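You operate a simulated robot arm through the tools that you are given. There is no shell and no other tool.

The job below is to be done with a simulated robot arm. You get a single attempt, and the scene is never put back.

JOB
Stick the Bendy label plate on the turntable's spool, then move the spool to the white plate.
Fine: Stick it on with the dial at Mark and turn back to Load before lifting. The clip stays on; the other label plates stay.

It is judged by the outcome, as a careful person would: the job done as asked, and still so three seconds after it is handed in. It fails if anything else is knocked over, pushed out of place, dropped, spilled or broken.

ROBOT AND FRAMES
A 6-joint arm with a four-finger gripper, fixed in place. Base frame: the origin is at the foot of the arm, x ahead of it, y to its left, z up; the work surface is at about z = 0.8. Lengths are in m, angles in rad, forces in N, time in s.
With the tool pointing down near the work surface it reaches from about 0.1 to 0.92 m from the base axis. Its first joint turns from -2.897 to 2.897 rad. Payload 3.43 kg.
Tool frame: the origin (TCP) lies between the finger pads and is the grasp point; the fingertips stand 0.03 m ahead of it; z points along the fingers, y is the line along which they close. The gripper opens to 0.12 m. The gripper's body begins 0.085 m behind the TCP.
Orientation is that of the tool frame in the base frame, as a unit quaternion [x, y, z, w]. With the fingers straight down and closing along the base's y, the tool's x points along the base's -x, its y along +y and its z along -z.

CONTROLS
- The arm moves only by the tool apply_moves. Its argument "commands" is one flat list of numbers, 7 for each row, row after row: the shift along the tool's x, y, z in m, then the turn, a rotation vector about the tool's x, y, z in rad, then the closure, from 0 (fully open) to 1 (shut). In form: [tx, ty, tz, ax, ay, az, gripper, tx, ty, tz, ax, ay, az, gripper, ...]. A call has 1 to 20 rows; each row is the pose to reach, as a shift and turn from the pose commanded when the call began, along the tool's axes at that moment. A row lasts 0.2 s, in which the tool goes at most 0.05 m and 0.15 rad; a call with a longer step from one row to the next is refused whole, and so is a gripper value outside its range. Where a pose cannot be reached the arm comes as near as it can. A force on the tool above 40 N (or 10 N above the force at the start of the call, whichever is more), or a blocked arm, ends the call early, and 0.2 s more pass. The fingers move at their own pace and stop on an object; they squeeze with about 23 N. The grip force told is the motor's: it shows also when the fingers shut on nothing. Time passes only in rows, and 0.2 s behind the last, so rows that repeat a pose let the fingers close. It gives the time, the measured TCP pose, the force on the tool (base axes), the opening and the grip force at its end, in the units of the frame above (readings bear some noise), with the torque about the TCP (base axes, N m) and any sound that the robot's microphone picked up.
- Cameras (640 x 400 px; columns grow to the right, rows downward): "scene" is fixed at [0.4002, 0.4986, 1.5358]; the picture's right is [-0.95, -0.32, 0.00], its down [-0.23, 0.69, -0.69] and it looks along [0.22, -0.65, -0.73] (base axes); focal length 364 px, centre (320, 200). "wrist" rides on the gripper at [0.071, -0.017, -0.121] in the tool frame; the picture's right is [0.23, 0.97, 0.00], its down [-0.81, 0.19, -0.55] and it looks along [-0.54, 0.13, 0.83] (tool axes); focal length 275 px, centre (320, 200).
- capture(camera): a new picture of that camera. The clock stands still meanwhile.
- lift_body(by): slides the trunk up (or, below 0, down) by that many m; the arm rides with it, the base frame stays. It gives what a move gives, with no picture.
- pixel_to_xyz(camera, pixels): for up to 12 pixels [column, row] of the newest picture of that camera ("zoom" is the newest enlarged one), the place [x, y, z] in the base frame of the surface seen there, good to about 0.002 m. The clock stands still meanwhile.
- inspect(camera, box): a new picture of the part [left, top, right, bottom] of that camera's present view, enlarged. The clock stands still meanwhile.
- sign_off(): hands the job in; it is judged then, once.

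Open the gripper and draw the arm clear of the work before you hand the job in, unless the task says otherwise.

The tools are called after "Request:" by a JSON object that holds its "op" and its "data". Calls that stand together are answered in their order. apply_moves: Moves the arm, as the interface text tells. Its arguments: {"type":"object","properties":{"commands":{"type":"array","items":{"type":"number"}}},"required":["commands"]} The other tools are called the same way: lift_body (by) slides the trunk up or down; capture (camera) takes a picture; pixel_to_xyz (camera, pixels) gives the place of the surface under pixels of a picture; inspect (camera, box) takes an enlarged picture of a part of a camera's view; sign_off () hands the job in.

At the start:

```text
t: 0.0
tool_pos: [0.5084, 0.0993, 1.1687]
tool_rot: [0.0, 1.0, 0.001, 0.0]
ft_force: [-0.8, 0.6, -0.4]
moment: [0.0, -0.03, 0.0]
finger_gap: 0.1203
gripper_force: 0.1
trunk travel left (down, up): [-0.075, 0.465]
```

scene: 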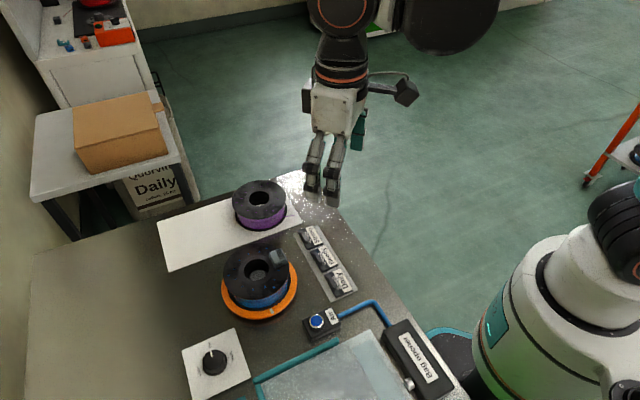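
wrist: 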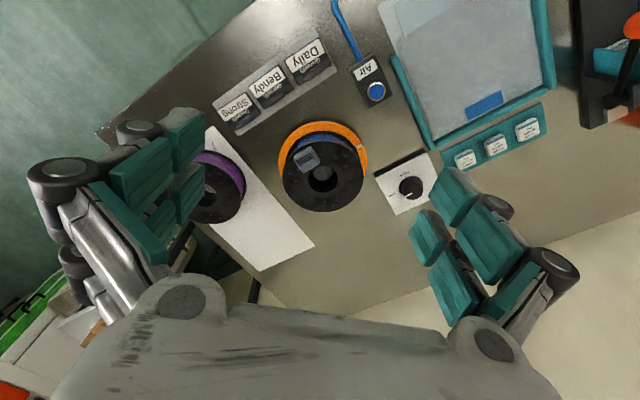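

The pictures show a turntable (orange) with a blue spool at scene (258,275), a white plate with a purple spool, a label rack at (328,262), and a dial at (214,362). I'll zoom in on each.

Request:
{"op": "inspect", "data": {"camera": "wrist", "box": [200, 20, 360, 140]}}

Request:
{"op": "inspect", "data": {"camera": "wrist", "box": [260, 100, 460, 225]}}

Request:
{"op": "inspect", "data": {"camera": "scene", "box": [160, 310, 280, 400]}}

Request:
{"op": "inspect", "data": {"camera": "scene", "box": [200, 170, 360, 330]}}

```text
3.33 times, centred on (280, 80) of wrist
```

zoom: 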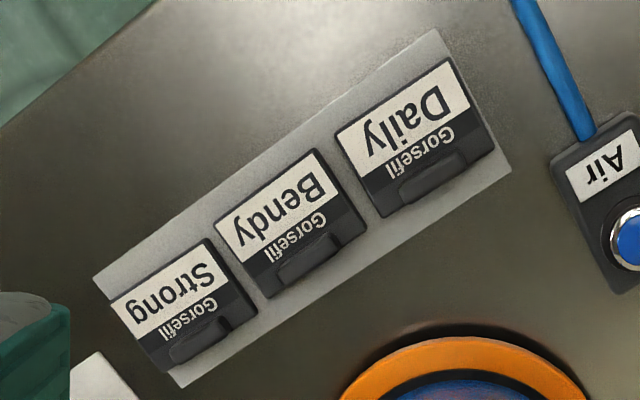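

```text
3.20 times, centred on (360, 162) of wrist
```

zoom: 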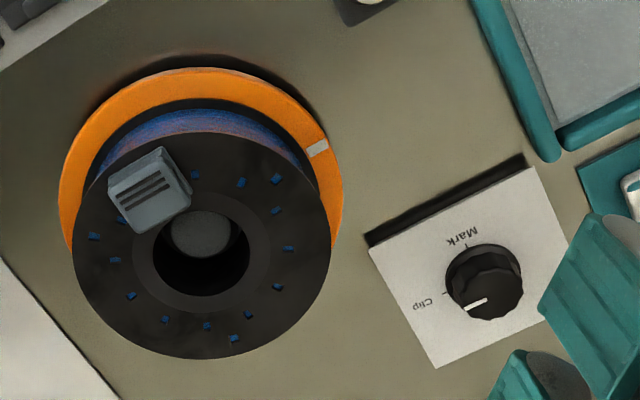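

```text
4.44 times, centred on (220, 355) of scene
```

zoom: 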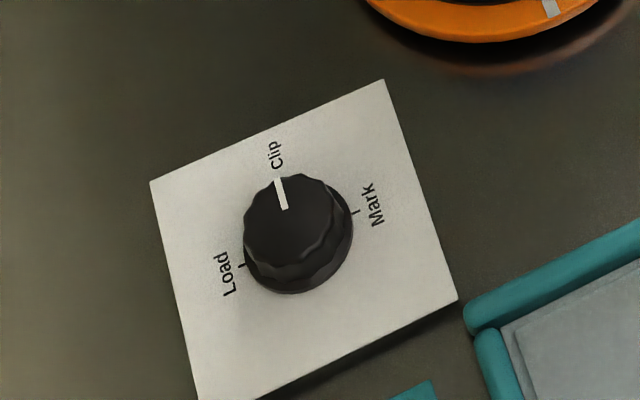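

```text
2.50 times, centred on (280, 250) of scene
```

zoom: 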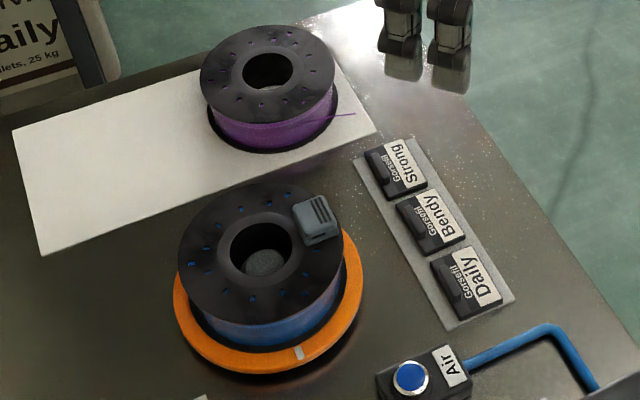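

Now I'll measure positions of the key items from the scene camera.

Request:
{"op": "pixel_to_xyz", "data": {"camera": "scene", "pixels": [[214, 355], [185, 349], [232, 329], [250, 377], [258, 270], [225, 268], [289, 275], [240, 313], [296, 290], [319, 312], [275, 257], [258, 248]]}}

Request:
{"op": "pixel_to_xyz", "data": {"camera": "wrist", "pixels": [[233, 107], [243, 123], [267, 80], [277, 87], [306, 55], [318, 66], [305, 155], [322, 172], [410, 187], [230, 130], [325, 67], [225, 200]]}}

Request:
{"op": "inspect", "data": {"camera": "scene", "box": [285, 215, 365, 305]}}

Request:
{"op": "inspect", "data": {"camera": "scene", "box": [210, 235, 310, 325]}}

```text
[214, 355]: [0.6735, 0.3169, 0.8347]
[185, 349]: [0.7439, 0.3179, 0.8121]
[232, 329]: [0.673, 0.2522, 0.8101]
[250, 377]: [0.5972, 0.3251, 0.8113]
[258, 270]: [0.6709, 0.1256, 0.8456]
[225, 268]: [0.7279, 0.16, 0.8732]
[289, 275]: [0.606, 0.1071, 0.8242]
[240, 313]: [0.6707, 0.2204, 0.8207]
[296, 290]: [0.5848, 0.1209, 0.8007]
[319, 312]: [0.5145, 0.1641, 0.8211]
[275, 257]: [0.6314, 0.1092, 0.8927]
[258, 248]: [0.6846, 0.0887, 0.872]
```

```text
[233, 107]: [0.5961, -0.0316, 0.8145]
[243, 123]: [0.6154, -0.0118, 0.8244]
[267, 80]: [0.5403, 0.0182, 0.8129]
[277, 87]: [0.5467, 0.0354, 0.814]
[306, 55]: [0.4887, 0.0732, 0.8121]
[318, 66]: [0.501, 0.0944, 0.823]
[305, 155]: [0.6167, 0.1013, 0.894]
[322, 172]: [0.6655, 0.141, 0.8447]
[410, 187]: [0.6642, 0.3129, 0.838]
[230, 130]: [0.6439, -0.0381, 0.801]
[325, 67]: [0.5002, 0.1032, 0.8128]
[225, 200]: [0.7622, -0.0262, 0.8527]
```

```text
4.44 times, centred on (325, 260) of scene
```

zoom: 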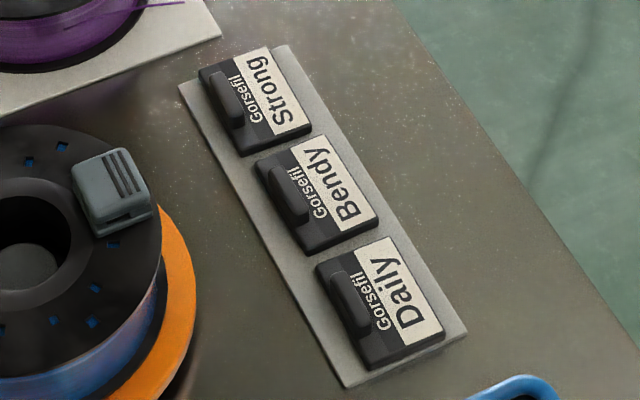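

```text
4.44 times, centred on (260, 280) of scene
```

zoom: 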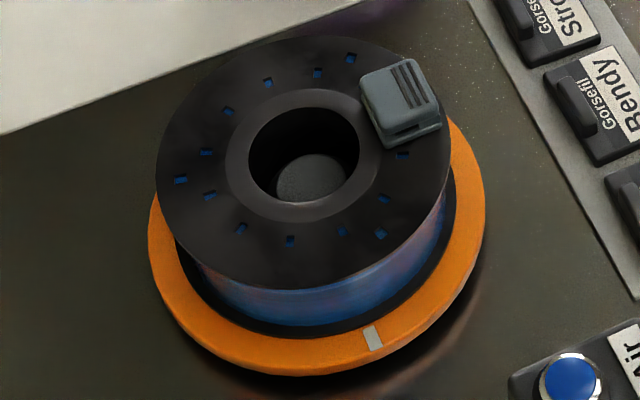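

I'll take precise measurements of the dial and its marks.

Request:
{"op": "inspect", "data": {"camera": "scene", "box": [180, 325, 250, 400]}}

```text
5.33 times, centred on (215, 362) of scene
```

zoom: 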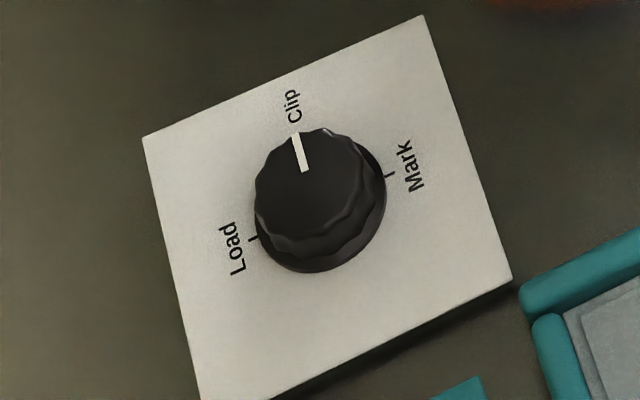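

Taking the locations of the knob top, marks and panel corners in this zoom.

Request:
{"op": "pixel_to_xyz", "data": {"camera": "zoom", "pixels": [[312, 183], [295, 138], [306, 170], [252, 239], [393, 174], [145, 138], [422, 18], [510, 278], [262, 190], [365, 185], [320, 262], [293, 122]]}}

Request:
{"op": "inspect", "data": {"camera": "wrist", "box": [360, 140, 450, 220]}}

```text
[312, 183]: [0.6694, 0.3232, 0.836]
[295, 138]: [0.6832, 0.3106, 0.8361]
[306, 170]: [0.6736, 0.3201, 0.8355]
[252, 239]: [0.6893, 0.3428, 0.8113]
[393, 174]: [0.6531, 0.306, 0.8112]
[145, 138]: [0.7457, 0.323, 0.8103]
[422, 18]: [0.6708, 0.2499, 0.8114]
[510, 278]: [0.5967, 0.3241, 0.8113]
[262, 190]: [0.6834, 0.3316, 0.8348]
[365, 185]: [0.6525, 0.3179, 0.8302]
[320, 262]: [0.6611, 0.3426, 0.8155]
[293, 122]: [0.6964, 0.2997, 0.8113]
```

```text
5.00 times, centred on (405, 180) of wrist
```

zoom: 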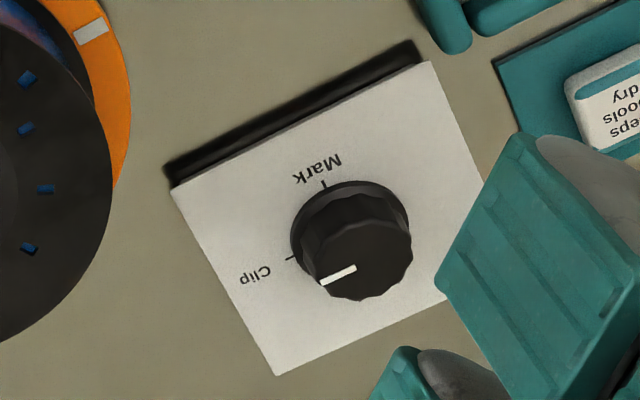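

Dial centre is about (0.671, 0.324), top z 0.836; the marks are Load at +45°, Clip at -45°, Mark at -135°. Now I measure the spool and label plates.

Request:
{"op": "inspect", "data": {"camera": "scene", "box": [210, 235, 310, 325]}}

Request:
{"op": "pixel_to_xyz", "data": {"camera": "zoom", "pixels": [[165, 168], [300, 42], [250, 275], [320, 282], [400, 240], [438, 190], [180, 100], [260, 195], [303, 110], [250, 160], [374, 338], [310, 180]]}}

Request:
{"op": "inspect", "data": {"camera": "scene", "box": [210, 235, 310, 325]}}

Request:
{"op": "pixel_to_xyz", "data": {"camera": "zoom", "pixels": [[362, 83], [413, 62], [436, 100], [388, 125], [385, 145], [440, 127], [400, 90], [280, 185], [304, 90], [225, 165], [305, 213], [390, 225]]}}

```text
4.44 times, centred on (260, 280) of scene
```

zoom: 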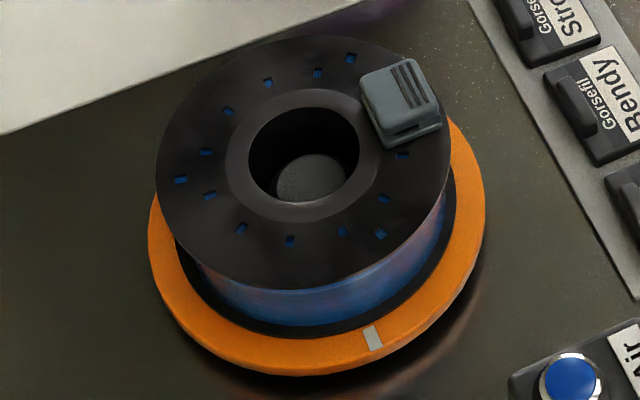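

```text
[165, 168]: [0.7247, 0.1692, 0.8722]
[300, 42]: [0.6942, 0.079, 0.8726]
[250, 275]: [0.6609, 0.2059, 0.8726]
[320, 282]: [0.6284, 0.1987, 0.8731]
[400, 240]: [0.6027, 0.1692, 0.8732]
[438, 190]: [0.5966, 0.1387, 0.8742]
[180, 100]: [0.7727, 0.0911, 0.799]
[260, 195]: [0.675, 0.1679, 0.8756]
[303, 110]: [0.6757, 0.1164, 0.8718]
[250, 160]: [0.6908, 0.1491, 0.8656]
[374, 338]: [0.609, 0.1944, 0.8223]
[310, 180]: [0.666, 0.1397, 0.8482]
```

```text
4.44 times, centred on (260, 280) of scene
```

zoom: 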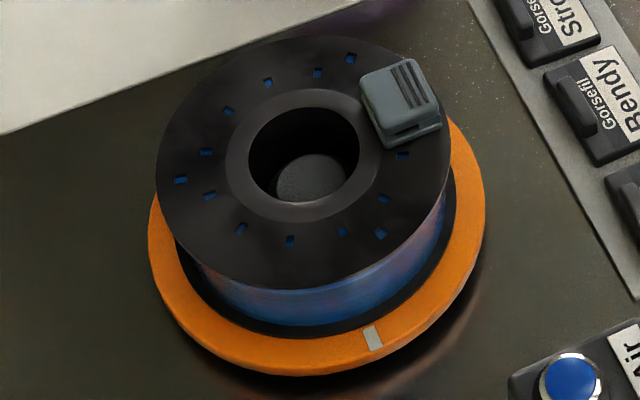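

```text
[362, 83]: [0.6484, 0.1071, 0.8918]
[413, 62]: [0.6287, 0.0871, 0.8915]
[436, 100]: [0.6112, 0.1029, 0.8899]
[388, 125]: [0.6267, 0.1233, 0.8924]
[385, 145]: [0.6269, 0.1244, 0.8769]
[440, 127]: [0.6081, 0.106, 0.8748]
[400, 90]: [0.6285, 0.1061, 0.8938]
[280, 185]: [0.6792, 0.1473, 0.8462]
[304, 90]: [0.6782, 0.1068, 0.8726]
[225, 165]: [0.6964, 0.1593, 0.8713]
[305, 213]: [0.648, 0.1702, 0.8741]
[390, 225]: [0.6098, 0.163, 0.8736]
```

Spool axis ≈ (0.663, 0.139), flange radius ≈ 0.068, top z ≈ 0.873, clip around angle -137°. Now the Bendy plate.

Request:
{"op": "inspect", "data": {"camera": "scene", "box": [300, 235, 350, 275]}}

```text
10.00 times, centred on (325, 255) of scene
```

zoom: 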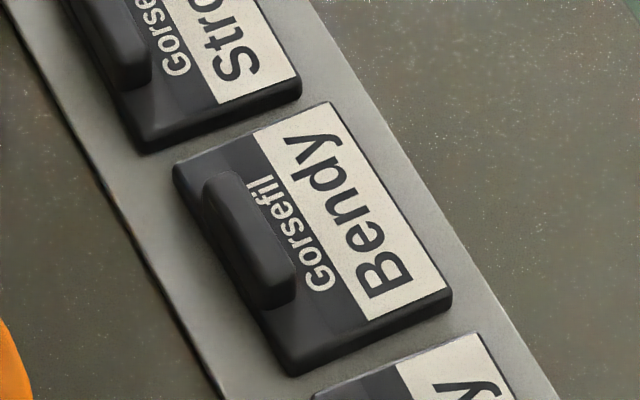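

Reading plate corners, tab ends and rack heights.

Request:
{"op": "pixel_to_xyz", "data": {"camera": "zoom", "pixels": [[178, 165], [330, 105], [450, 290], [290, 360], [225, 180], [280, 280], [210, 195], [265, 300], [245, 200], [290, 270], [150, 220], [320, 200]]}}

Request:
{"op": "inspect", "data": {"camera": "wrist", "box": [245, 55, 309, 95]}}

```text
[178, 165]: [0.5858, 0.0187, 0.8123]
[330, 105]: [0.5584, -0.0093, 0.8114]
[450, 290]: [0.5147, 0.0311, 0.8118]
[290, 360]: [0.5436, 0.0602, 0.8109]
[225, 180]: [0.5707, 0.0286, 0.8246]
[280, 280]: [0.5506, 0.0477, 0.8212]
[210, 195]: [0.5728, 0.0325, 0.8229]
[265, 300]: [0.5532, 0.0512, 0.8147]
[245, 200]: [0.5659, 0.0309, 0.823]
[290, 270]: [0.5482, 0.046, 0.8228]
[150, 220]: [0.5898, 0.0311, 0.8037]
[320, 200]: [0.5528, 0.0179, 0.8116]
```

```text
10.00 times, centred on (277, 75) of wrist
```

zoom: 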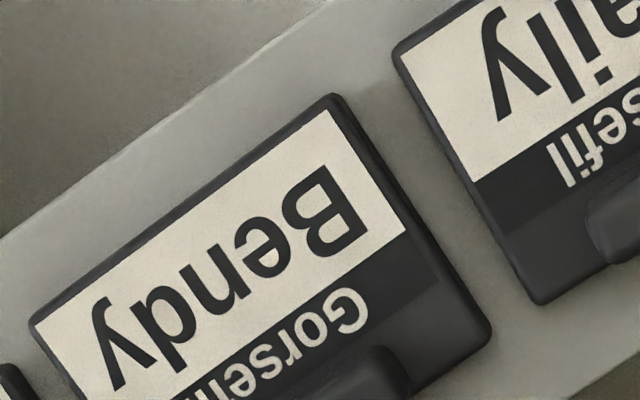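

The Bendy plate is centred near (0.551, 0.025), 0.060 x 0.039 m, with its tab at about (0.561, 0.037), top z 0.823. I start with the dial: moving the tool above the knob at (0.671, 0.324), z 0.95, half open.

Request:
{"op": "apply_moves", "data": {"commands": [-0.0203, 0.028, 0.0273, 0, 0, 0, 0.3, -0.0407, 0.0561, 0.0547, 0, 0, 0, 0.4, -0.061, 0.0841, 0.082, 0, 0, 0, 0.5, -0.0813, 0.1122, 0.1094, 0, 0, 0, 0.5, -0.1016, 0.1402, 0.1367, 0, 0, 0, 0.5, -0.122, 0.1682, 0.164, 0, 0, 0, 0.5, -0.1423, 0.1963, 0.1914, 0, 0, 0, 0.5, -0.1626, 0.2243, 0.2187, 0, 0, 0, 0.5, -0.1626, 0.2243, 0.2187, 0, 0, 0, 0.5]}}

Request:
{"op": "capture", "data": {"camera": "wrist"}}

Request:
{"op": "capture", "data": {"camera": "scene"}}

```text
t: 2.0
tool_pos: [0.6719, 0.3256, 0.9493]
tool_rot: [0.0, 1.0, 0.0, 0.0]
ft_force: [0.6, 0.0, -0.7]
moment: [-0.01, 0.04, 0.02]
finger_gap: 0.06
gripper_force: 0.1
trunk travel left (down, up): [-0.075, 0.465]
```

```text
taken
```

wrist: 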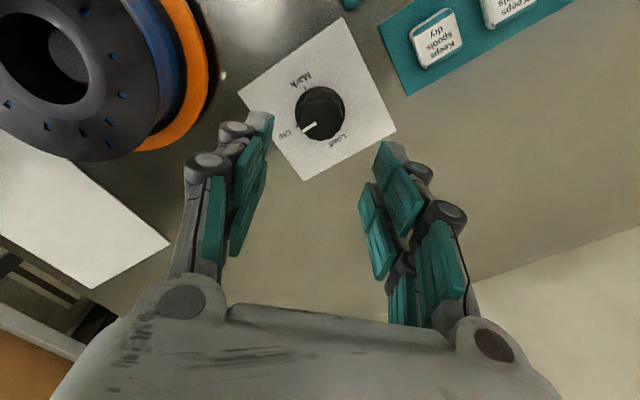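

```text
taken
```

scene: 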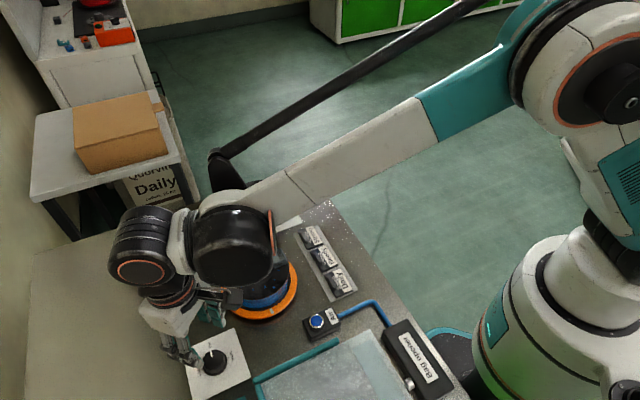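

The knob sits at wrist (320,107), pointer toward Clip. Getting its position from this closer view before descending.

Request:
{"op": "pixel_to_xyz", "data": {"camera": "wrist", "pixels": [[320, 107], [304, 129], [314, 121], [296, 110], [342, 110], [322, 88], [320, 137], [304, 90], [342, 130], [240, 95], [398, 131], [306, 180]]}}

Request:
{"op": "inspect", "data": {"camera": "wrist", "box": [256, 60, 384, 140]}}

```text
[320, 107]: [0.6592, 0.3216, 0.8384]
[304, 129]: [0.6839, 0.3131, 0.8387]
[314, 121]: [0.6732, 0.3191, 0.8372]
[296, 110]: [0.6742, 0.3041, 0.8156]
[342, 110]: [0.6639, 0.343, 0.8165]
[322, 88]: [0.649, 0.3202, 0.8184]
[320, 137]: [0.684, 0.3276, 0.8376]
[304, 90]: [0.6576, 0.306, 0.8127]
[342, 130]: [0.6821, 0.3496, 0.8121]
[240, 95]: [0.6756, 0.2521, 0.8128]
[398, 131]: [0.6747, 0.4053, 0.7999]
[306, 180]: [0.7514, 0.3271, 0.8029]
```

```text
5.00 times, centred on (320, 100) of wrist
```

zoom: 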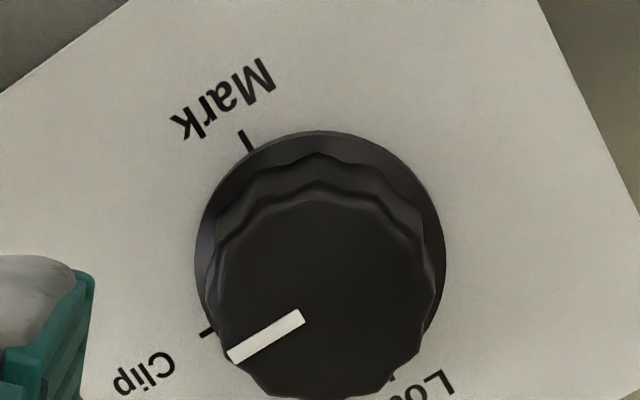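

The knob has a skirt up to z≈0.816 and a fluted top to 0.837, centred near (0.671, 0.323). I descend to TCP z 0.850 and close on it.

Request:
{"op": "apply_moves", "data": {"commands": [0, -0.0015, 0.035, 0, 0, 0, 0.5, 0, -0.0015, 0.07, 0, 0, 0, 0.5, 0, -0.0015, 0.099, 0, 0, 0, 0.5, 0, -0.0015, 0.099, 0, 0, 0, 0.6, 0, -0.0015, 0.099, 0, 0, 0, 0.75, 0, -0.0015, 0.099, 0, 0, 0, 0.75]}}

Request:
{"op": "capture", "data": {"camera": "wrist"}}

```text
t: 3.4
tool_pos: [0.6707, 0.3243, 0.8495]
tool_rot: [-0.001, 1.0, 0.001, 0.001]
ft_force: [5.6, 20.5, 4.2]
moment: [0.88, -0.78, 0.03]
finger_gap: 0.037
gripper_force: 45.1
trunk travel left (down, up): [-0.075, 0.465]
```

```text
taken
```

wrist: 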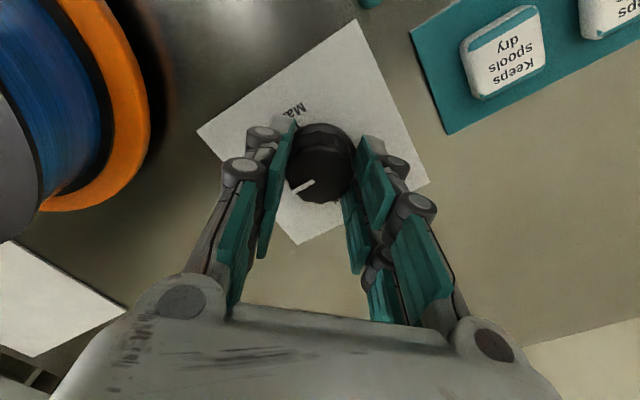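

Gripped at 0.037 m with a +20 N side force along y, so I'm a couple of millimetres low in y. I relax with a small shift and re-read.

Request:
{"op": "apply_moves", "data": {"commands": [-0.0005, 0.0012, 0, 0, 0, 0, 0.72, -0.0005, 0.0018, 0, 0, 0, 0, 0.75]}}

```text
t: 4.0
tool_pos: [0.6715, 0.325, 0.8496]
tool_rot: [-0.001, 1.0, 0.0, -0.001]
ft_force: [-8.7, 18.0, -4.1]
moment: [0.56, -0.25, 0.06]
finger_gap: 0.0372
gripper_force: 44.9
trunk travel left (down, up): [-0.075, 0.465]
```

Side force persists; I release slightly, shift another bit in y and regrip to centre.

Request:
{"op": "apply_moves", "data": {"commands": [0.0003, 0.0, 0, 0, 0, 0, 0.6, 0.0003, 0.0015, 0, 0, 0, 0, 0.6, 0.0003, 0.0015, 0, 0, 0, 0, 0.6]}}

Request:
{"op": "inspect", "data": {"camera": "wrist", "box": [240, 100, 400, 220]}}

```text
t: 4.8
tool_pos: [0.6728, 0.3243, 0.852]
tool_rot: [0.0, 1.0, 0.0, 0.0]
ft_force: [0.4, 0.5, 0.0]
moment: [0.0, -0.01, -0.01]
finger_gap: 0.0477
gripper_force: 0.1
trunk travel left (down, up): [-0.075, 0.465]
```

```text
3.33 times, centred on (320, 160) of wrist
```

zoom: 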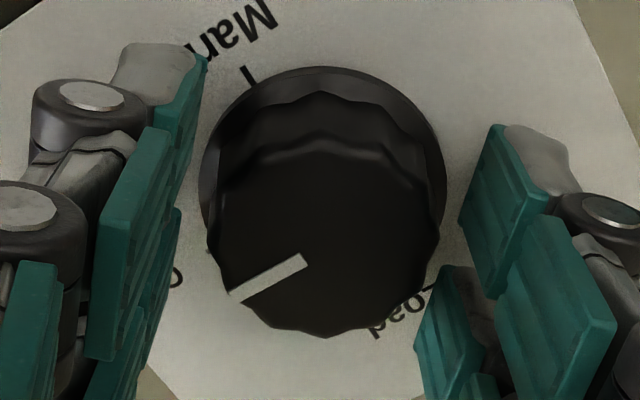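

Clear of the knob, zero force. I regrip and see the side force.

Request:
{"op": "apply_moves", "data": {"commands": [0, 0, 0, 0, 0, 0, 0.69, 0, 0, 0, 0, 0, 0, 0.71, 0, 0, 0, 0, 0, 0, 0.71]}}

```text
t: 5.6
tool_pos: [0.6731, 0.3254, 0.8503]
tool_rot: [0.0, 1.0, 0.0, 0.0]
ft_force: [1.1, -0.4, 0.0]
moment: [-0.03, 0.05, 0.03]
finger_gap: 0.0368
gripper_force: 45.2
trunk travel left (down, up): [-0.075, 0.465]
```

Forces are near zero and the grip is solid. Rotating the knob clockwise 90° (tool +z) from Clip to Mark.

Request:
{"op": "apply_moves", "data": {"commands": [0, 0, 0, 0, 0, 0.131, 0.72, 0, 0, 0, 0, 0, 0.262, 0.72, 0, 0, 0, 0, 0, 0.393, 0.72, 0, 0, 0, 0, 0, 0.524, 0.72, 0, 0, 0, 0, 0, 0.654, 0.72, 0, 0, 0, 0, 0, 0.785, 0.72, 0, 0, 0, 0, 0, 0.916, 0.72, 0, 0, 0, 0, 0, 1.047, 0.72, 0, 0, 0, 0, 0, 1.178, 0.72, 0, 0, 0, 0, 0, 1.309, 0.72, 0, 0, 0, 0, 0, 1.44, 0.72, 0, 0, 0, 0, 0, 1.571, 0.72]}}

Request:
{"op": "capture", "data": {"camera": "wrist"}}

Request:
{"op": "capture", "data": {"camera": "scene"}}

```text
t: 8.2
tool_pos: [0.672, 0.3255, 0.8516]
tool_rot: [0.708, 0.707, -0.001, 0.0]
ft_force: [-25.2, -18.4, -18.9]
moment: [-0.53, 0.71, 0.3]
finger_gap: 0.0373
gripper_force: 44.5
trunk travel left (down, up): [-0.075, 0.465]
```

```text
taken
```

wrist: 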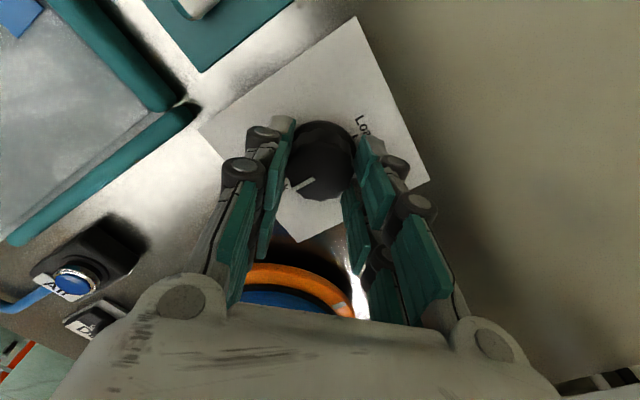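

```text
taken
```

scene: 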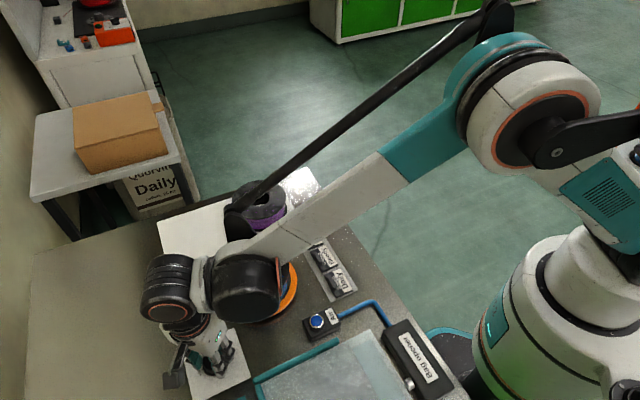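

The knob turned with the tool. I open, rise up and look.

Request:
{"op": "apply_moves", "data": {"commands": [0, 0, 0, 0, 0, 0, 0.6, 0, 0, 0, 0, 0, 0, 0.5, 0, 0, -0.03, 0, 0, 0, 0.5, 0, 0, -0.07, 0, 0, 0, 0.5, 0, 0, -0.11, 0, 0, 0, 0.5, 0, 0, -0.15, 0, 0, 0, 0.5]}}

Request:
{"op": "capture", "data": {"camera": "wrist"}}

Request:
{"op": "inspect", "data": {"camera": "wrist", "box": [240, 50, 400, 150]}}

```text
t: 9.6
tool_pos: [0.6702, 0.3258, 1.0013]
tool_rot: [0.707, 0.707, 0.0, 0.0]
ft_force: [0.3, -0.1, 0.1]
moment: [0.0, 0.02, -0.04]
finger_gap: 0.0598
gripper_force: 0.1
trunk travel left (down, up): [-0.075, 0.465]
```

```text
taken
```

wrist: 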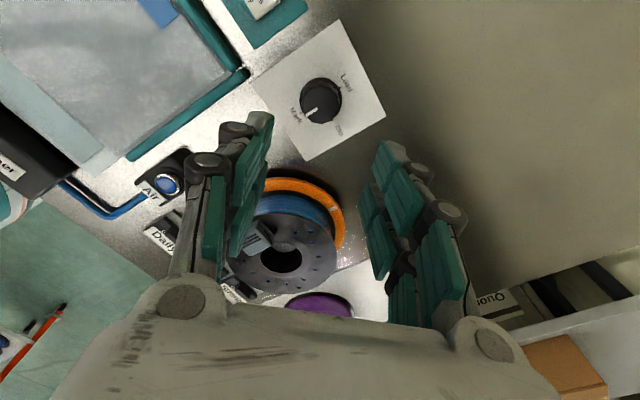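

```text
4.00 times, centred on (320, 100) of wrist
```

zoom: 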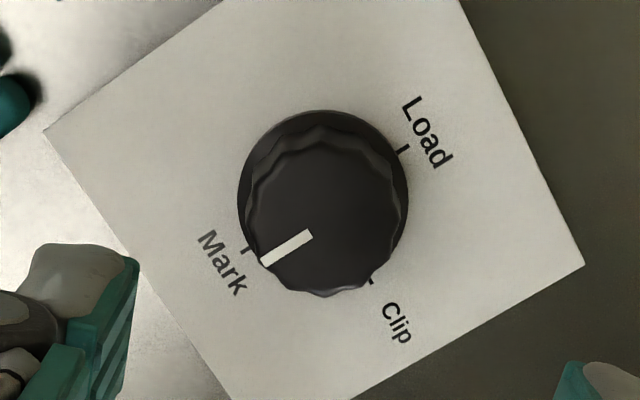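

Checking the pointer's true direction and where the clip and the white turntable mark are now.

Request:
{"op": "pixel_to_xyz", "data": {"camera": "zoom", "pixels": [[265, 261], [309, 234], [244, 250], [372, 280], [403, 150]]}}

Request:
{"op": "pixel_to_xyz", "data": {"camera": "wrist", "pixels": [[256, 236], [334, 208], [280, 260], [284, 262]]}}

Request:
{"op": "inspect", "data": {"camera": "wrist", "box": [220, 160, 380, 300]}}

```text
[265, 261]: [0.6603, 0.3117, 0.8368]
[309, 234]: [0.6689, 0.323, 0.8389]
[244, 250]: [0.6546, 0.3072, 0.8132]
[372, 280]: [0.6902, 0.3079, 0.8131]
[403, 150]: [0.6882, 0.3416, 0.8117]
```

```text
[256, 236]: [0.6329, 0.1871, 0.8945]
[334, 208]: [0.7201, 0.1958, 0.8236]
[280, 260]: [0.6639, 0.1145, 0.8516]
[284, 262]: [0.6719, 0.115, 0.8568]
```

```text
2.86 times, centred on (300, 230) of wrist
```

zoom: 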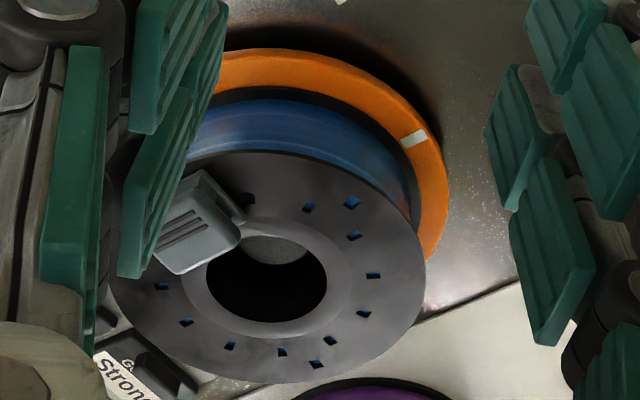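

The pointer lines up with Mark, and the turntable followed by 90° clockwise (white mark now at 45°, clip at about 135°). Next I move over the Bendy plate at z 1.0, turning so that the fingers close along its short axis (45°).

Request:
{"op": "apply_moves", "data": {"commands": [-0.0361, -0.0136, 0, 0, 0, -0.098, 0.6, -0.0722, -0.0273, 0, 0, 0, -0.196, 0.6, -0.1083, -0.0409, 0, 0, 0, -0.294, 0.6, -0.1444, -0.0546, 0, 0, 0, -0.393, 0.6, -0.1805, -0.0682, 0, 0, 0, -0.491, 0.6, -0.2166, -0.0819, 0, 0, 0, -0.589, 0.6, -0.2527, -0.0955, 0, 0, 0, -0.687, 0.6, -0.2888, -0.1092, 0, 0, 0, -0.785, 0.6, -0.2888, -0.1092, 0, 0, 0, -0.785, 0.6]}}

Request:
{"op": "capture", "data": {"camera": "wrist"}}

Request:
{"op": "capture", "data": {"camera": "scene"}}

```text
t: 11.6
tool_pos: [0.5639, 0.0377, 1.0018]
tool_rot: [0.383, 0.924, 0.0, 0.0]
ft_force: [0.2, 0.3, 0.3]
moment: [-0.01, -0.03, 0.02]
finger_gap: 0.0478
gripper_force: 0.0
trunk travel left (down, up): [-0.075, 0.465]
```

```text
taken
```

wrist: 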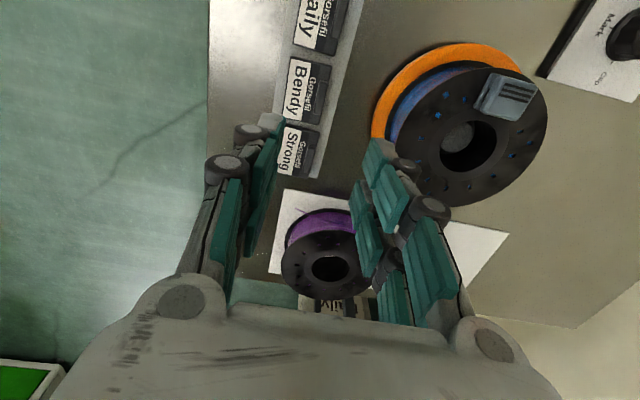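

```text
taken
```

scene: 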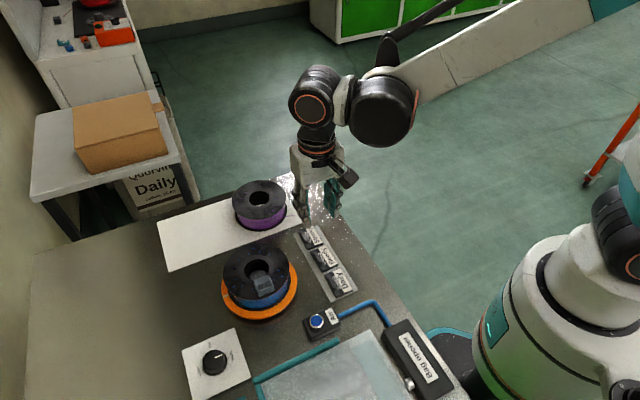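

The Bendy plate is at wrist (298,90) and the spool at (465,135). Zooming in on both for measurement.

Request:
{"op": "inspect", "data": {"camera": "wrist", "box": [268, 50, 348, 130]}}

Request:
{"op": "pixel_to_xyz", "data": {"camera": "wrist", "pixels": [[289, 59], [331, 64], [274, 119], [322, 124], [315, 80], [313, 105], [320, 81], [317, 107], [317, 93], [300, 95], [338, 95], [310, 93]]}}

Request:
{"op": "inspect", "data": {"camera": "wrist", "box": [370, 40, 560, 210]}}

```text
5.00 times, centred on (308, 90) of wrist
```

zoom: 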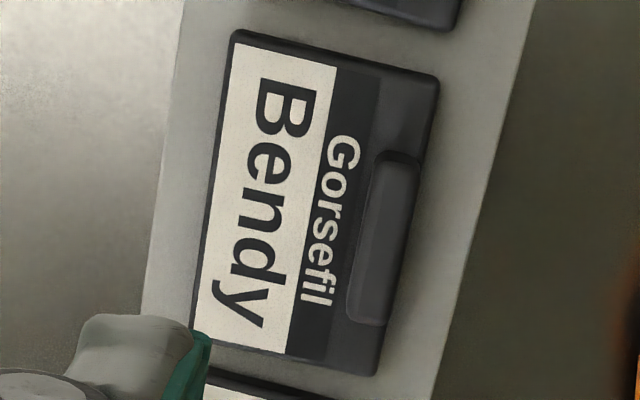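

```text
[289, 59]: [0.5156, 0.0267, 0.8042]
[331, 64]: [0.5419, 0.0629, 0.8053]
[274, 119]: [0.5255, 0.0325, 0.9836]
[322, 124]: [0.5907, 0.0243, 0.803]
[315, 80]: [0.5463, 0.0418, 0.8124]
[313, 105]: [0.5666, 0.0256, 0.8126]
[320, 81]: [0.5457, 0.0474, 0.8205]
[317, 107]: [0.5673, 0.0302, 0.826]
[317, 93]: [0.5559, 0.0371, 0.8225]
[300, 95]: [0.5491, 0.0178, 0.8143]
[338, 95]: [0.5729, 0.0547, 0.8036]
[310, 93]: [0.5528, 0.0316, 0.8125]
```

```text
2.35 times, centred on (465, 125) of wrist
```

zoom: 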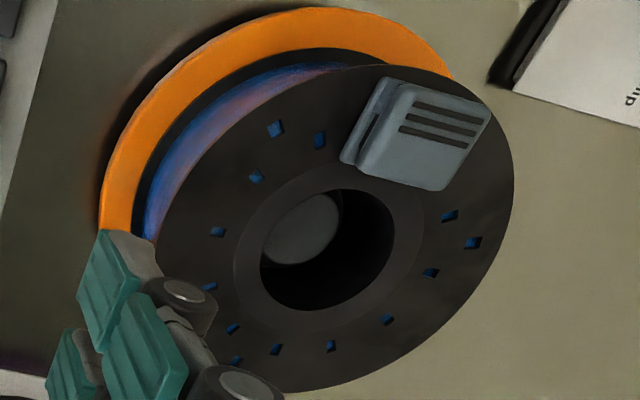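

Measuring the spool's lip vs flange heights and clip position on this zoom.

Request:
{"op": "pixel_to_xyz", "data": {"camera": "zoom", "pixels": [[250, 225], [238, 260], [225, 200], [230, 290], [300, 325], [320, 345], [420, 230], [500, 150], [200, 190], [345, 160], [440, 190], [490, 115]]}}

Request:
{"op": "inspect", "data": {"camera": "wrist", "box": [268, 50, 348, 130]}}

Request:
{"op": "pixel_to_xyz", "data": {"camera": "zoom", "pixels": [[236, 38], [438, 82], [375, 372], [196, 328], [395, 165], [365, 315], [378, 240], [400, 240], [355, 240], [350, 150], [340, 330], [420, 160]]}}

```text
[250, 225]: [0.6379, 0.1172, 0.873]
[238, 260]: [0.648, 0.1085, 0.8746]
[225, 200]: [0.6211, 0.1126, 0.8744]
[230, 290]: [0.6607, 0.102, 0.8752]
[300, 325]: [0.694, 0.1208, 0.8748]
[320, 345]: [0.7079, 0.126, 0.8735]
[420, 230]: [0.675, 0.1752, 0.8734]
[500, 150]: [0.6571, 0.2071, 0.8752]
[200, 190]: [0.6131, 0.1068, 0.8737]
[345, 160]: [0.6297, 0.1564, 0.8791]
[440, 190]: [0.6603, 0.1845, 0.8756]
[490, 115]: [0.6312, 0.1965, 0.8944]
```

```text
5.00 times, centred on (308, 90) of wrist
```

zoom: 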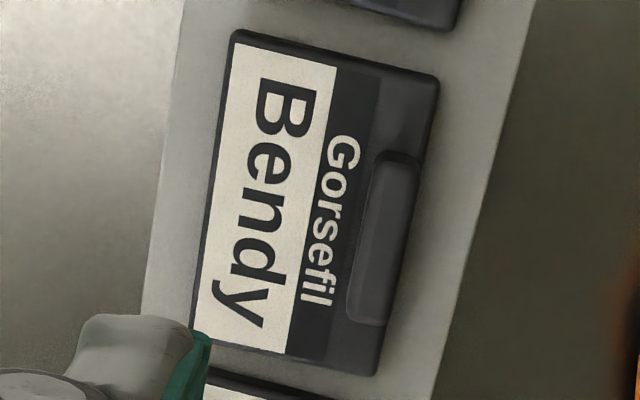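

```text
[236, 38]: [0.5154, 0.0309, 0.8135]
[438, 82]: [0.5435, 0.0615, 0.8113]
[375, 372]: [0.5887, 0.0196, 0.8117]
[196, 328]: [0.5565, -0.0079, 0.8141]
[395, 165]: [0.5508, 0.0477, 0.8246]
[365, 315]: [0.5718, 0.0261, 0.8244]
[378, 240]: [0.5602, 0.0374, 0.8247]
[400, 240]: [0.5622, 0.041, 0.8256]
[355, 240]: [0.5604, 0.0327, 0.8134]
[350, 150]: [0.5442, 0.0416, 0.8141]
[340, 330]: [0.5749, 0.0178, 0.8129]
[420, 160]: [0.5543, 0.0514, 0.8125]
```

The flange top is flat at z≈0.874 (lip flush), and the tab is centred at (0.561, 0.038) with axis at -45°. I descend partway (TCP z≈0.885) with the fingers 0.036 apart and check alignment.

Request:
{"op": "apply_moves", "data": {"commands": [0.001, 0, 0.04, 0, 0, 0, 0.7, 0.001, 0, 0.08, 0, 0, 0, 0.7, 0.001, 0, 0.117, 0, 0, 0, 0.7, 0.001, 0, 0.117, 0, 0, 0, 0.7]}}

Request:
{"op": "capture", "data": {"camera": "wrist"}}

Request:
{"op": "inspect", "data": {"camera": "wrist", "box": [240, 100, 400, 220]}}

Request:
{"op": "inspect", "data": {"camera": "scene", "box": [270, 190, 370, 300]}}

```text
t: 12.6
tool_pos: [0.5628, 0.0373, 0.8816]
tool_rot: [0.383, 0.924, 0.0, 0.0]
ft_force: [-0.1, 0.6, 0.1]
moment: [0.0, 0.02, -0.02]
finger_gap: 0.036
gripper_force: 0.1
trunk travel left (down, up): [-0.075, 0.465]
```

```text
taken
```

wrist: 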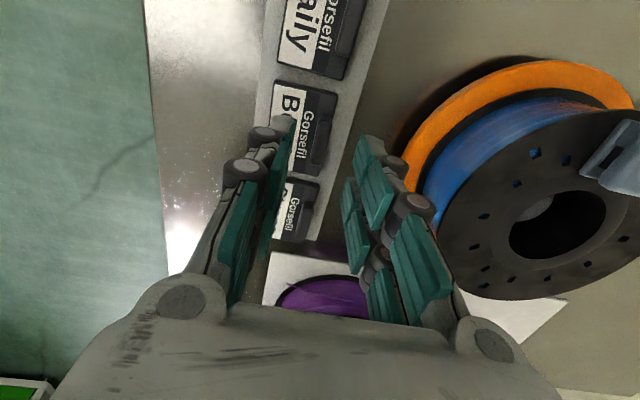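

```text
3.33 times, centred on (320, 160) of wrist
```

zoom: 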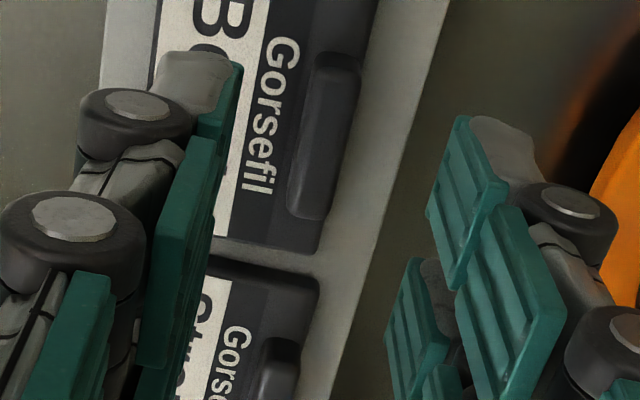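

```text
3.64 times, centred on (320, 245) of scene
```

zoom: 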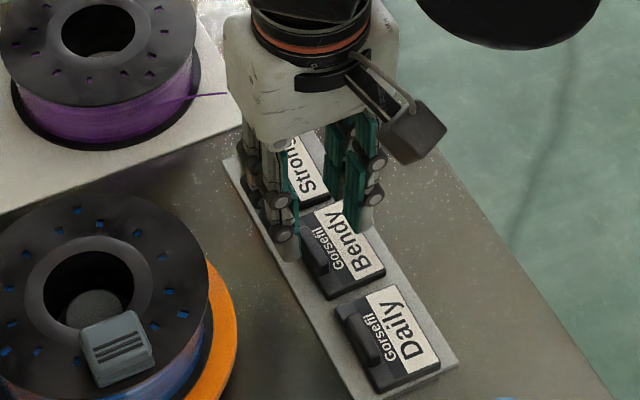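

The tab appears within a couple of mm of the tool axis (expected zoom (320,151), tab at about (323,138)), so I shift +2 mm in tool x, descend to TCP z≈0.845 and close on the tab.

Request:
{"op": "apply_moves", "data": {"commands": [0.002, 0, 0.015, 0, 0, 0, 0.7, 0.002, 0, 0.028, 0, 0, 0, 0.7, 0.002, 0, 0.036, 0, 0, 0, 0.7, 0.002, 0, 0.036, 0, 0, 0, 0.7]}}

Request:
{"op": "inspect", "data": {"camera": "wrist", "box": [240, 100, 400, 220]}}

Request:
{"op": "inspect", "data": {"camera": "scene", "box": [290, 210, 360, 280]}}

```text
t: 13.6
tool_pos: [0.5608, 0.0389, 0.8479]
tool_rot: [0.382, 0.924, 0.0, 0.0]
ft_force: [-0.6, 0.1, 0.2]
moment: [0.03, 0.02, -0.01]
finger_gap: 0.0364
gripper_force: 0.1
trunk travel left (down, up): [-0.075, 0.465]
```

```text
3.33 times, centred on (320, 160) of wrist
```

zoom: 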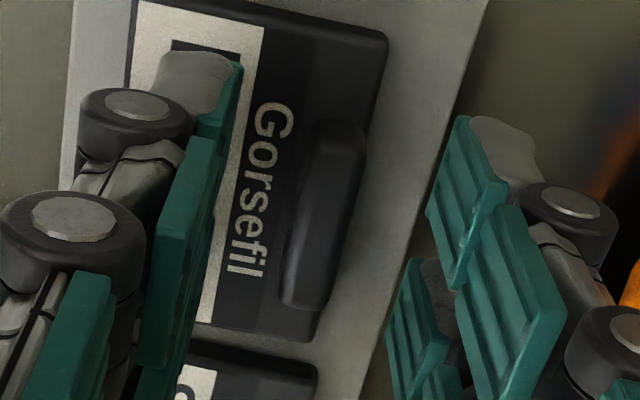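

```text
5.71 times, centred on (325, 245) of scene
```

zoom: 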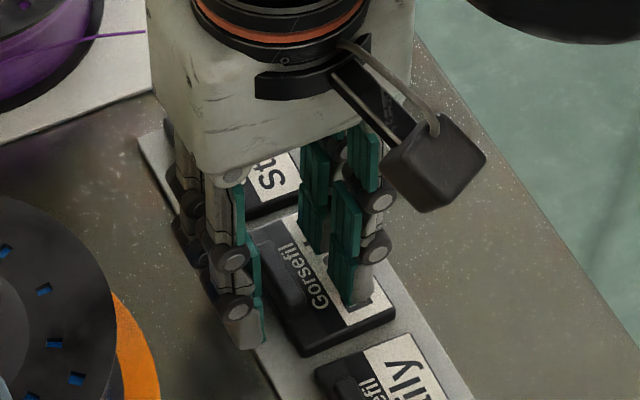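

Aligned, no contact; tab centre in zoom (325,215) where I expect it (320,226). Going 3 mm lower and closing.

Request:
{"op": "apply_moves", "data": {"commands": [0, 0, 0.003, 0, 0, 0, 0.7, 0, 0, 0.003, 0, 0, 0, 0.8, 0, 0, 0.003, 0, 0, 0, 0.95, 0, 0, 0.003, 0, 0, 0, 1, 0, 0, 0.003, 0, 0, 0, 1]}}

Request:
{"op": "inspect", "data": {"camera": "wrist", "box": [240, 100, 400, 220]}}

```text
t: 14.8
tool_pos: [0.5618, 0.0376, 0.8452]
tool_rot: [0.383, 0.924, 0.0, 0.0]
ft_force: [0.0, -0.2, -0.3]
moment: [-0.01, 0.0, 0.03]
finger_gap: 0.0089
gripper_force: 23.1
trunk travel left (down, up): [-0.075, 0.465]
```

```text
3.33 times, centred on (320, 160) of wrist
```

zoom: 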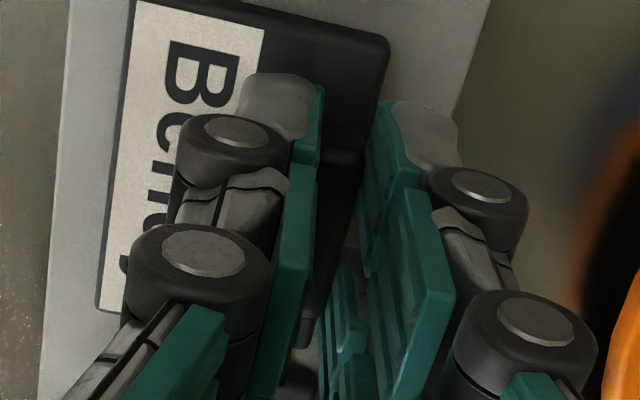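

Gap 0.0089 with grip force 23 N: the tab is held. Lifting straight up 0.1 m gently.

Request:
{"op": "apply_moves", "data": {"commands": [0, 0, -0.008, 0, 0, 0, 1, 0, 0, -0.02, 0, 0, 0, 1, 0, 0, -0.045, 0, 0, 0, 1, 0, 0, -0.075, 0, 0, 0, 1, 0, 0, -0.1, 0, 0, 0, 1, 0, 0, -0.1, 0, 0, 0, 1]}}

Request:
{"op": "capture", "data": {"camera": "wrist"}}

Request:
{"op": "inspect", "data": {"camera": "scene", "box": [230, 170, 370, 310]}}

```text
t: 16.2
tool_pos: [0.5602, 0.0383, 0.9457]
tool_rot: [0.384, 0.923, 0.0, -0.001]
ft_force: [0.4, 0.7, -0.4]
moment: [0.0, -0.05, 0.01]
finger_gap: 0.0092
gripper_force: 23.2
trunk travel left (down, up): [-0.075, 0.465]
```

```text
taken
```

wrist: 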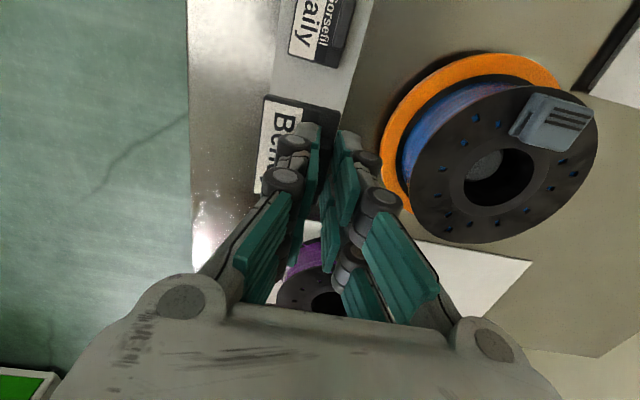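

```text
2.86 times, centred on (300, 240) of scene
```

zoom: 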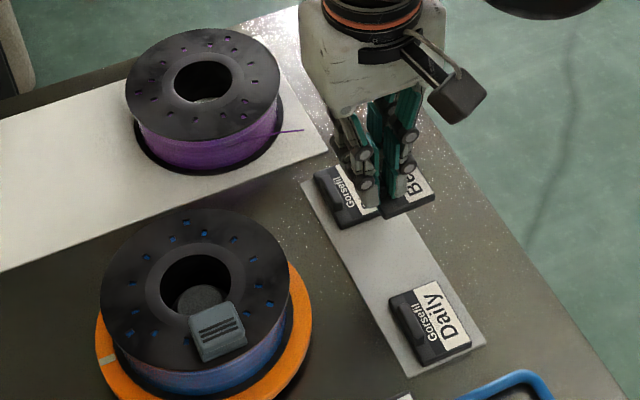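

The Bendy plate is in hand, level, and the others stayed. Moving it 0.111 m along tool y (45° toward the spool), 1 cm higher, to hover over the robot-side flange.

Request:
{"op": "apply_moves", "data": {"commands": [0, 0.02, -0.008, 0, 0, 0, 1, 0, 0.045, -0.01, 0, 0, 0, 1, 0.001, 0.075, -0.01, 0, 0, 0, 1, 0.001, 0.1, -0.01, 0, 0, 0, 1, 0.001, 0.111, -0.01, 0, 0, 0, 1, 0.001, 0.111, -0.01, 0, 0, 0, 1]}}

Request:
{"op": "capture", "data": {"camera": "wrist"}}

Request:
{"op": "inspect", "data": {"camera": "scene", "box": [210, 200, 350, 330]}}

```text
t: 17.6
tool_pos: [0.6386, 0.1188, 0.9555]
tool_rot: [0.382, 0.924, 0.001, 0.0]
ft_force: [0.0, 0.2, -1.1]
moment: [-0.02, -0.03, 0.02]
finger_gap: 0.0089
gripper_force: 23.1
trunk travel left (down, up): [-0.075, 0.465]
```

```text
taken
```

wrist: 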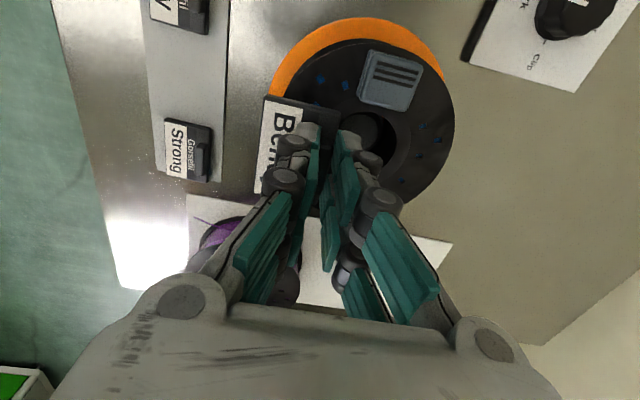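

```text
3.08 times, centred on (280, 265) of scene
```

zoom: 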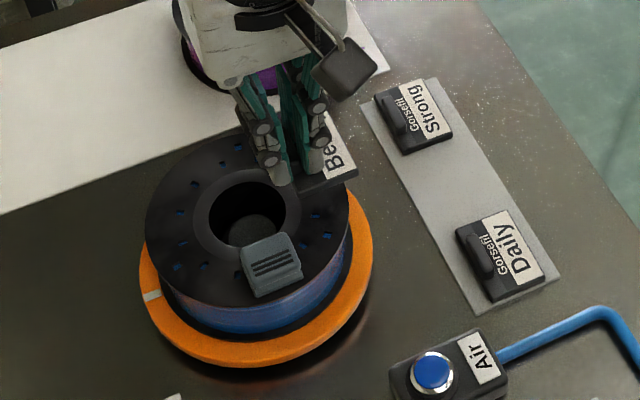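

The plate hovers over the flange at wrist (290,140). I check the corners' coordinates against the spool's.

Request:
{"op": "pixel_to_xyz", "data": {"camera": "wrist", "pixels": [[268, 99], [336, 113], [257, 190], [300, 105], [262, 150], [452, 100], [300, 80], [430, 180], [365, 78], [415, 105], [445, 75], [410, 200]]}}

Request:
{"op": "inspect", "data": {"camera": "wrist", "box": [250, 10, 460, 220]}}

```text
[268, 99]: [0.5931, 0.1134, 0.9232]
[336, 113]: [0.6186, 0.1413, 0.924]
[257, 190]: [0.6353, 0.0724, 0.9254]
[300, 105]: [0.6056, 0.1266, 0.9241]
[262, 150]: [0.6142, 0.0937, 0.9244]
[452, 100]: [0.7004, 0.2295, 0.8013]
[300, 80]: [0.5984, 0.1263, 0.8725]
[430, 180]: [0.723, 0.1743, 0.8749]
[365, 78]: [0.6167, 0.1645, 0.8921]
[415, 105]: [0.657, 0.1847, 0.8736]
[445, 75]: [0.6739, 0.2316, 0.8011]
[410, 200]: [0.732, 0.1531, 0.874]
```

```text
1.90 times, centred on (355, 115) of wrist
```

zoom: 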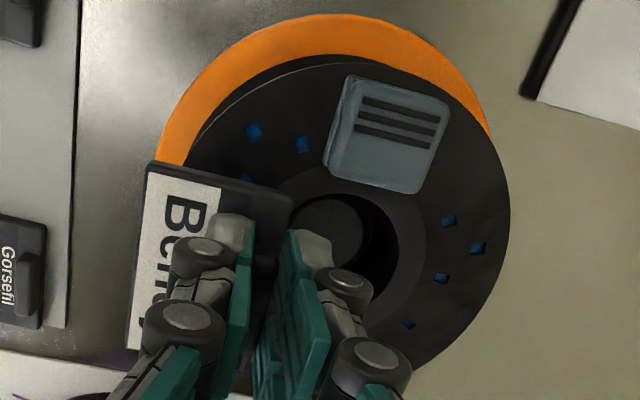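

The plate centre is at about (0.627, 0.107), inner edge just outside the hole and ~15 mm clear of the clip. Its bottom is ~0.040 below the TCP, so contact comes at TCP z≈0.914; lowering in small steps.

Request:
{"op": "apply_moves", "data": {"commands": [-0.001, 0.001, 0.02, 0, 0, 0, 1, -0.001, 0.001, 0.032, 0, 0, 0, 1, -0.001, 0.001, 0.036, 0, 0, 0, 1, -0.001, 0.001, 0.039, 0, 0, 0, 1, -0.001, 0.001, 0.04, 0, 0, 0, 1]}}

Request:
{"op": "inspect", "data": {"camera": "scene", "box": [230, 220, 310, 290]}}

```text
t: 18.8
tool_pos: [0.6403, 0.1182, 0.9149]
tool_rot: [0.383, 0.924, 0.0, 0.0]
ft_force: [-0.3, -1.4, -0.5]
moment: [0.0, 0.0, 0.01]
finger_gap: 0.0089
gripper_force: 23.7
trunk travel left (down, up): [-0.075, 0.465]
```

```text
5.71 times, centred on (270, 255) of scene
```

zoom: 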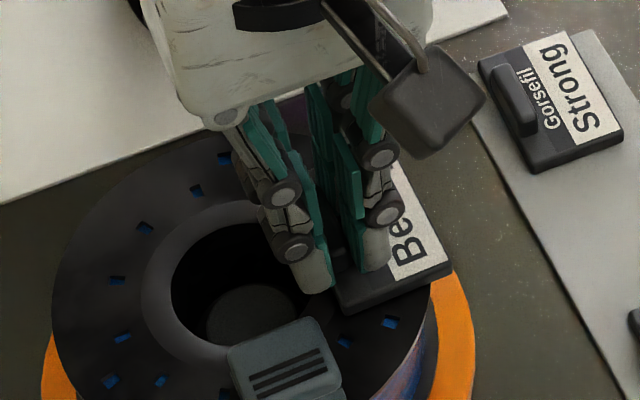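

Still no contact force at z 0.915; continuing down in 1 mm steps to press the plate on.

Request:
{"op": "apply_moves", "data": {"commands": [0, 0, 0.001, 0, 0, 0, 1, 0, 0, 0.002, 0, 0, 0, 1, 0, 0, 0.003, 0, 0, 0, 1, 0, 0, 0.003, 0, 0, 0, 1]}}

```text
t: 19.8
tool_pos: [0.6392, 0.1181, 0.9141]
tool_rot: [0.382, 0.924, 0.0, 0.0]
ft_force: [-2.3, -0.8, 14.3]
moment: [0.04, 0.12, 0.02]
finger_gap: 0.0091
gripper_force: 22.9
trunk travel left (down, up): [-0.075, 0.465]
```

Contact: 14 N upward. I press a little more and hold so that it sticks.

Request:
{"op": "apply_moves", "data": {"commands": [0, 0, 0.0005, 0, 0, 0, 1, 0, 0, 0.001, 0, 0, 0, 1, 0, 0, 0.001, 0, 0, 0, 1, 0, 0, 0.001, 0, 0, 0, 1, 0, 0, 0.001, 0, 0, 0, 1]}}

Request:
{"op": "inspect", "data": {"camera": "scene", "box": [230, 220, 310, 290]}}

```text
t: 21.0
tool_pos: [0.6402, 0.1189, 0.9115]
tool_rot: [0.382, 0.924, 0.0, 0.0]
ft_force: [-0.9, -0.7, 18.4]
moment: [-0.05, 0.03, -0.02]
finger_gap: 0.0093
gripper_force: 23.3
trunk travel left (down, up): [-0.075, 0.465]
```

```text
5.71 times, centred on (270, 255) of scene
```

zoom: 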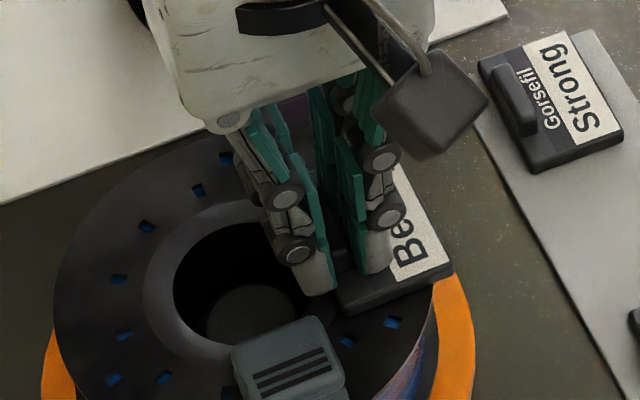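

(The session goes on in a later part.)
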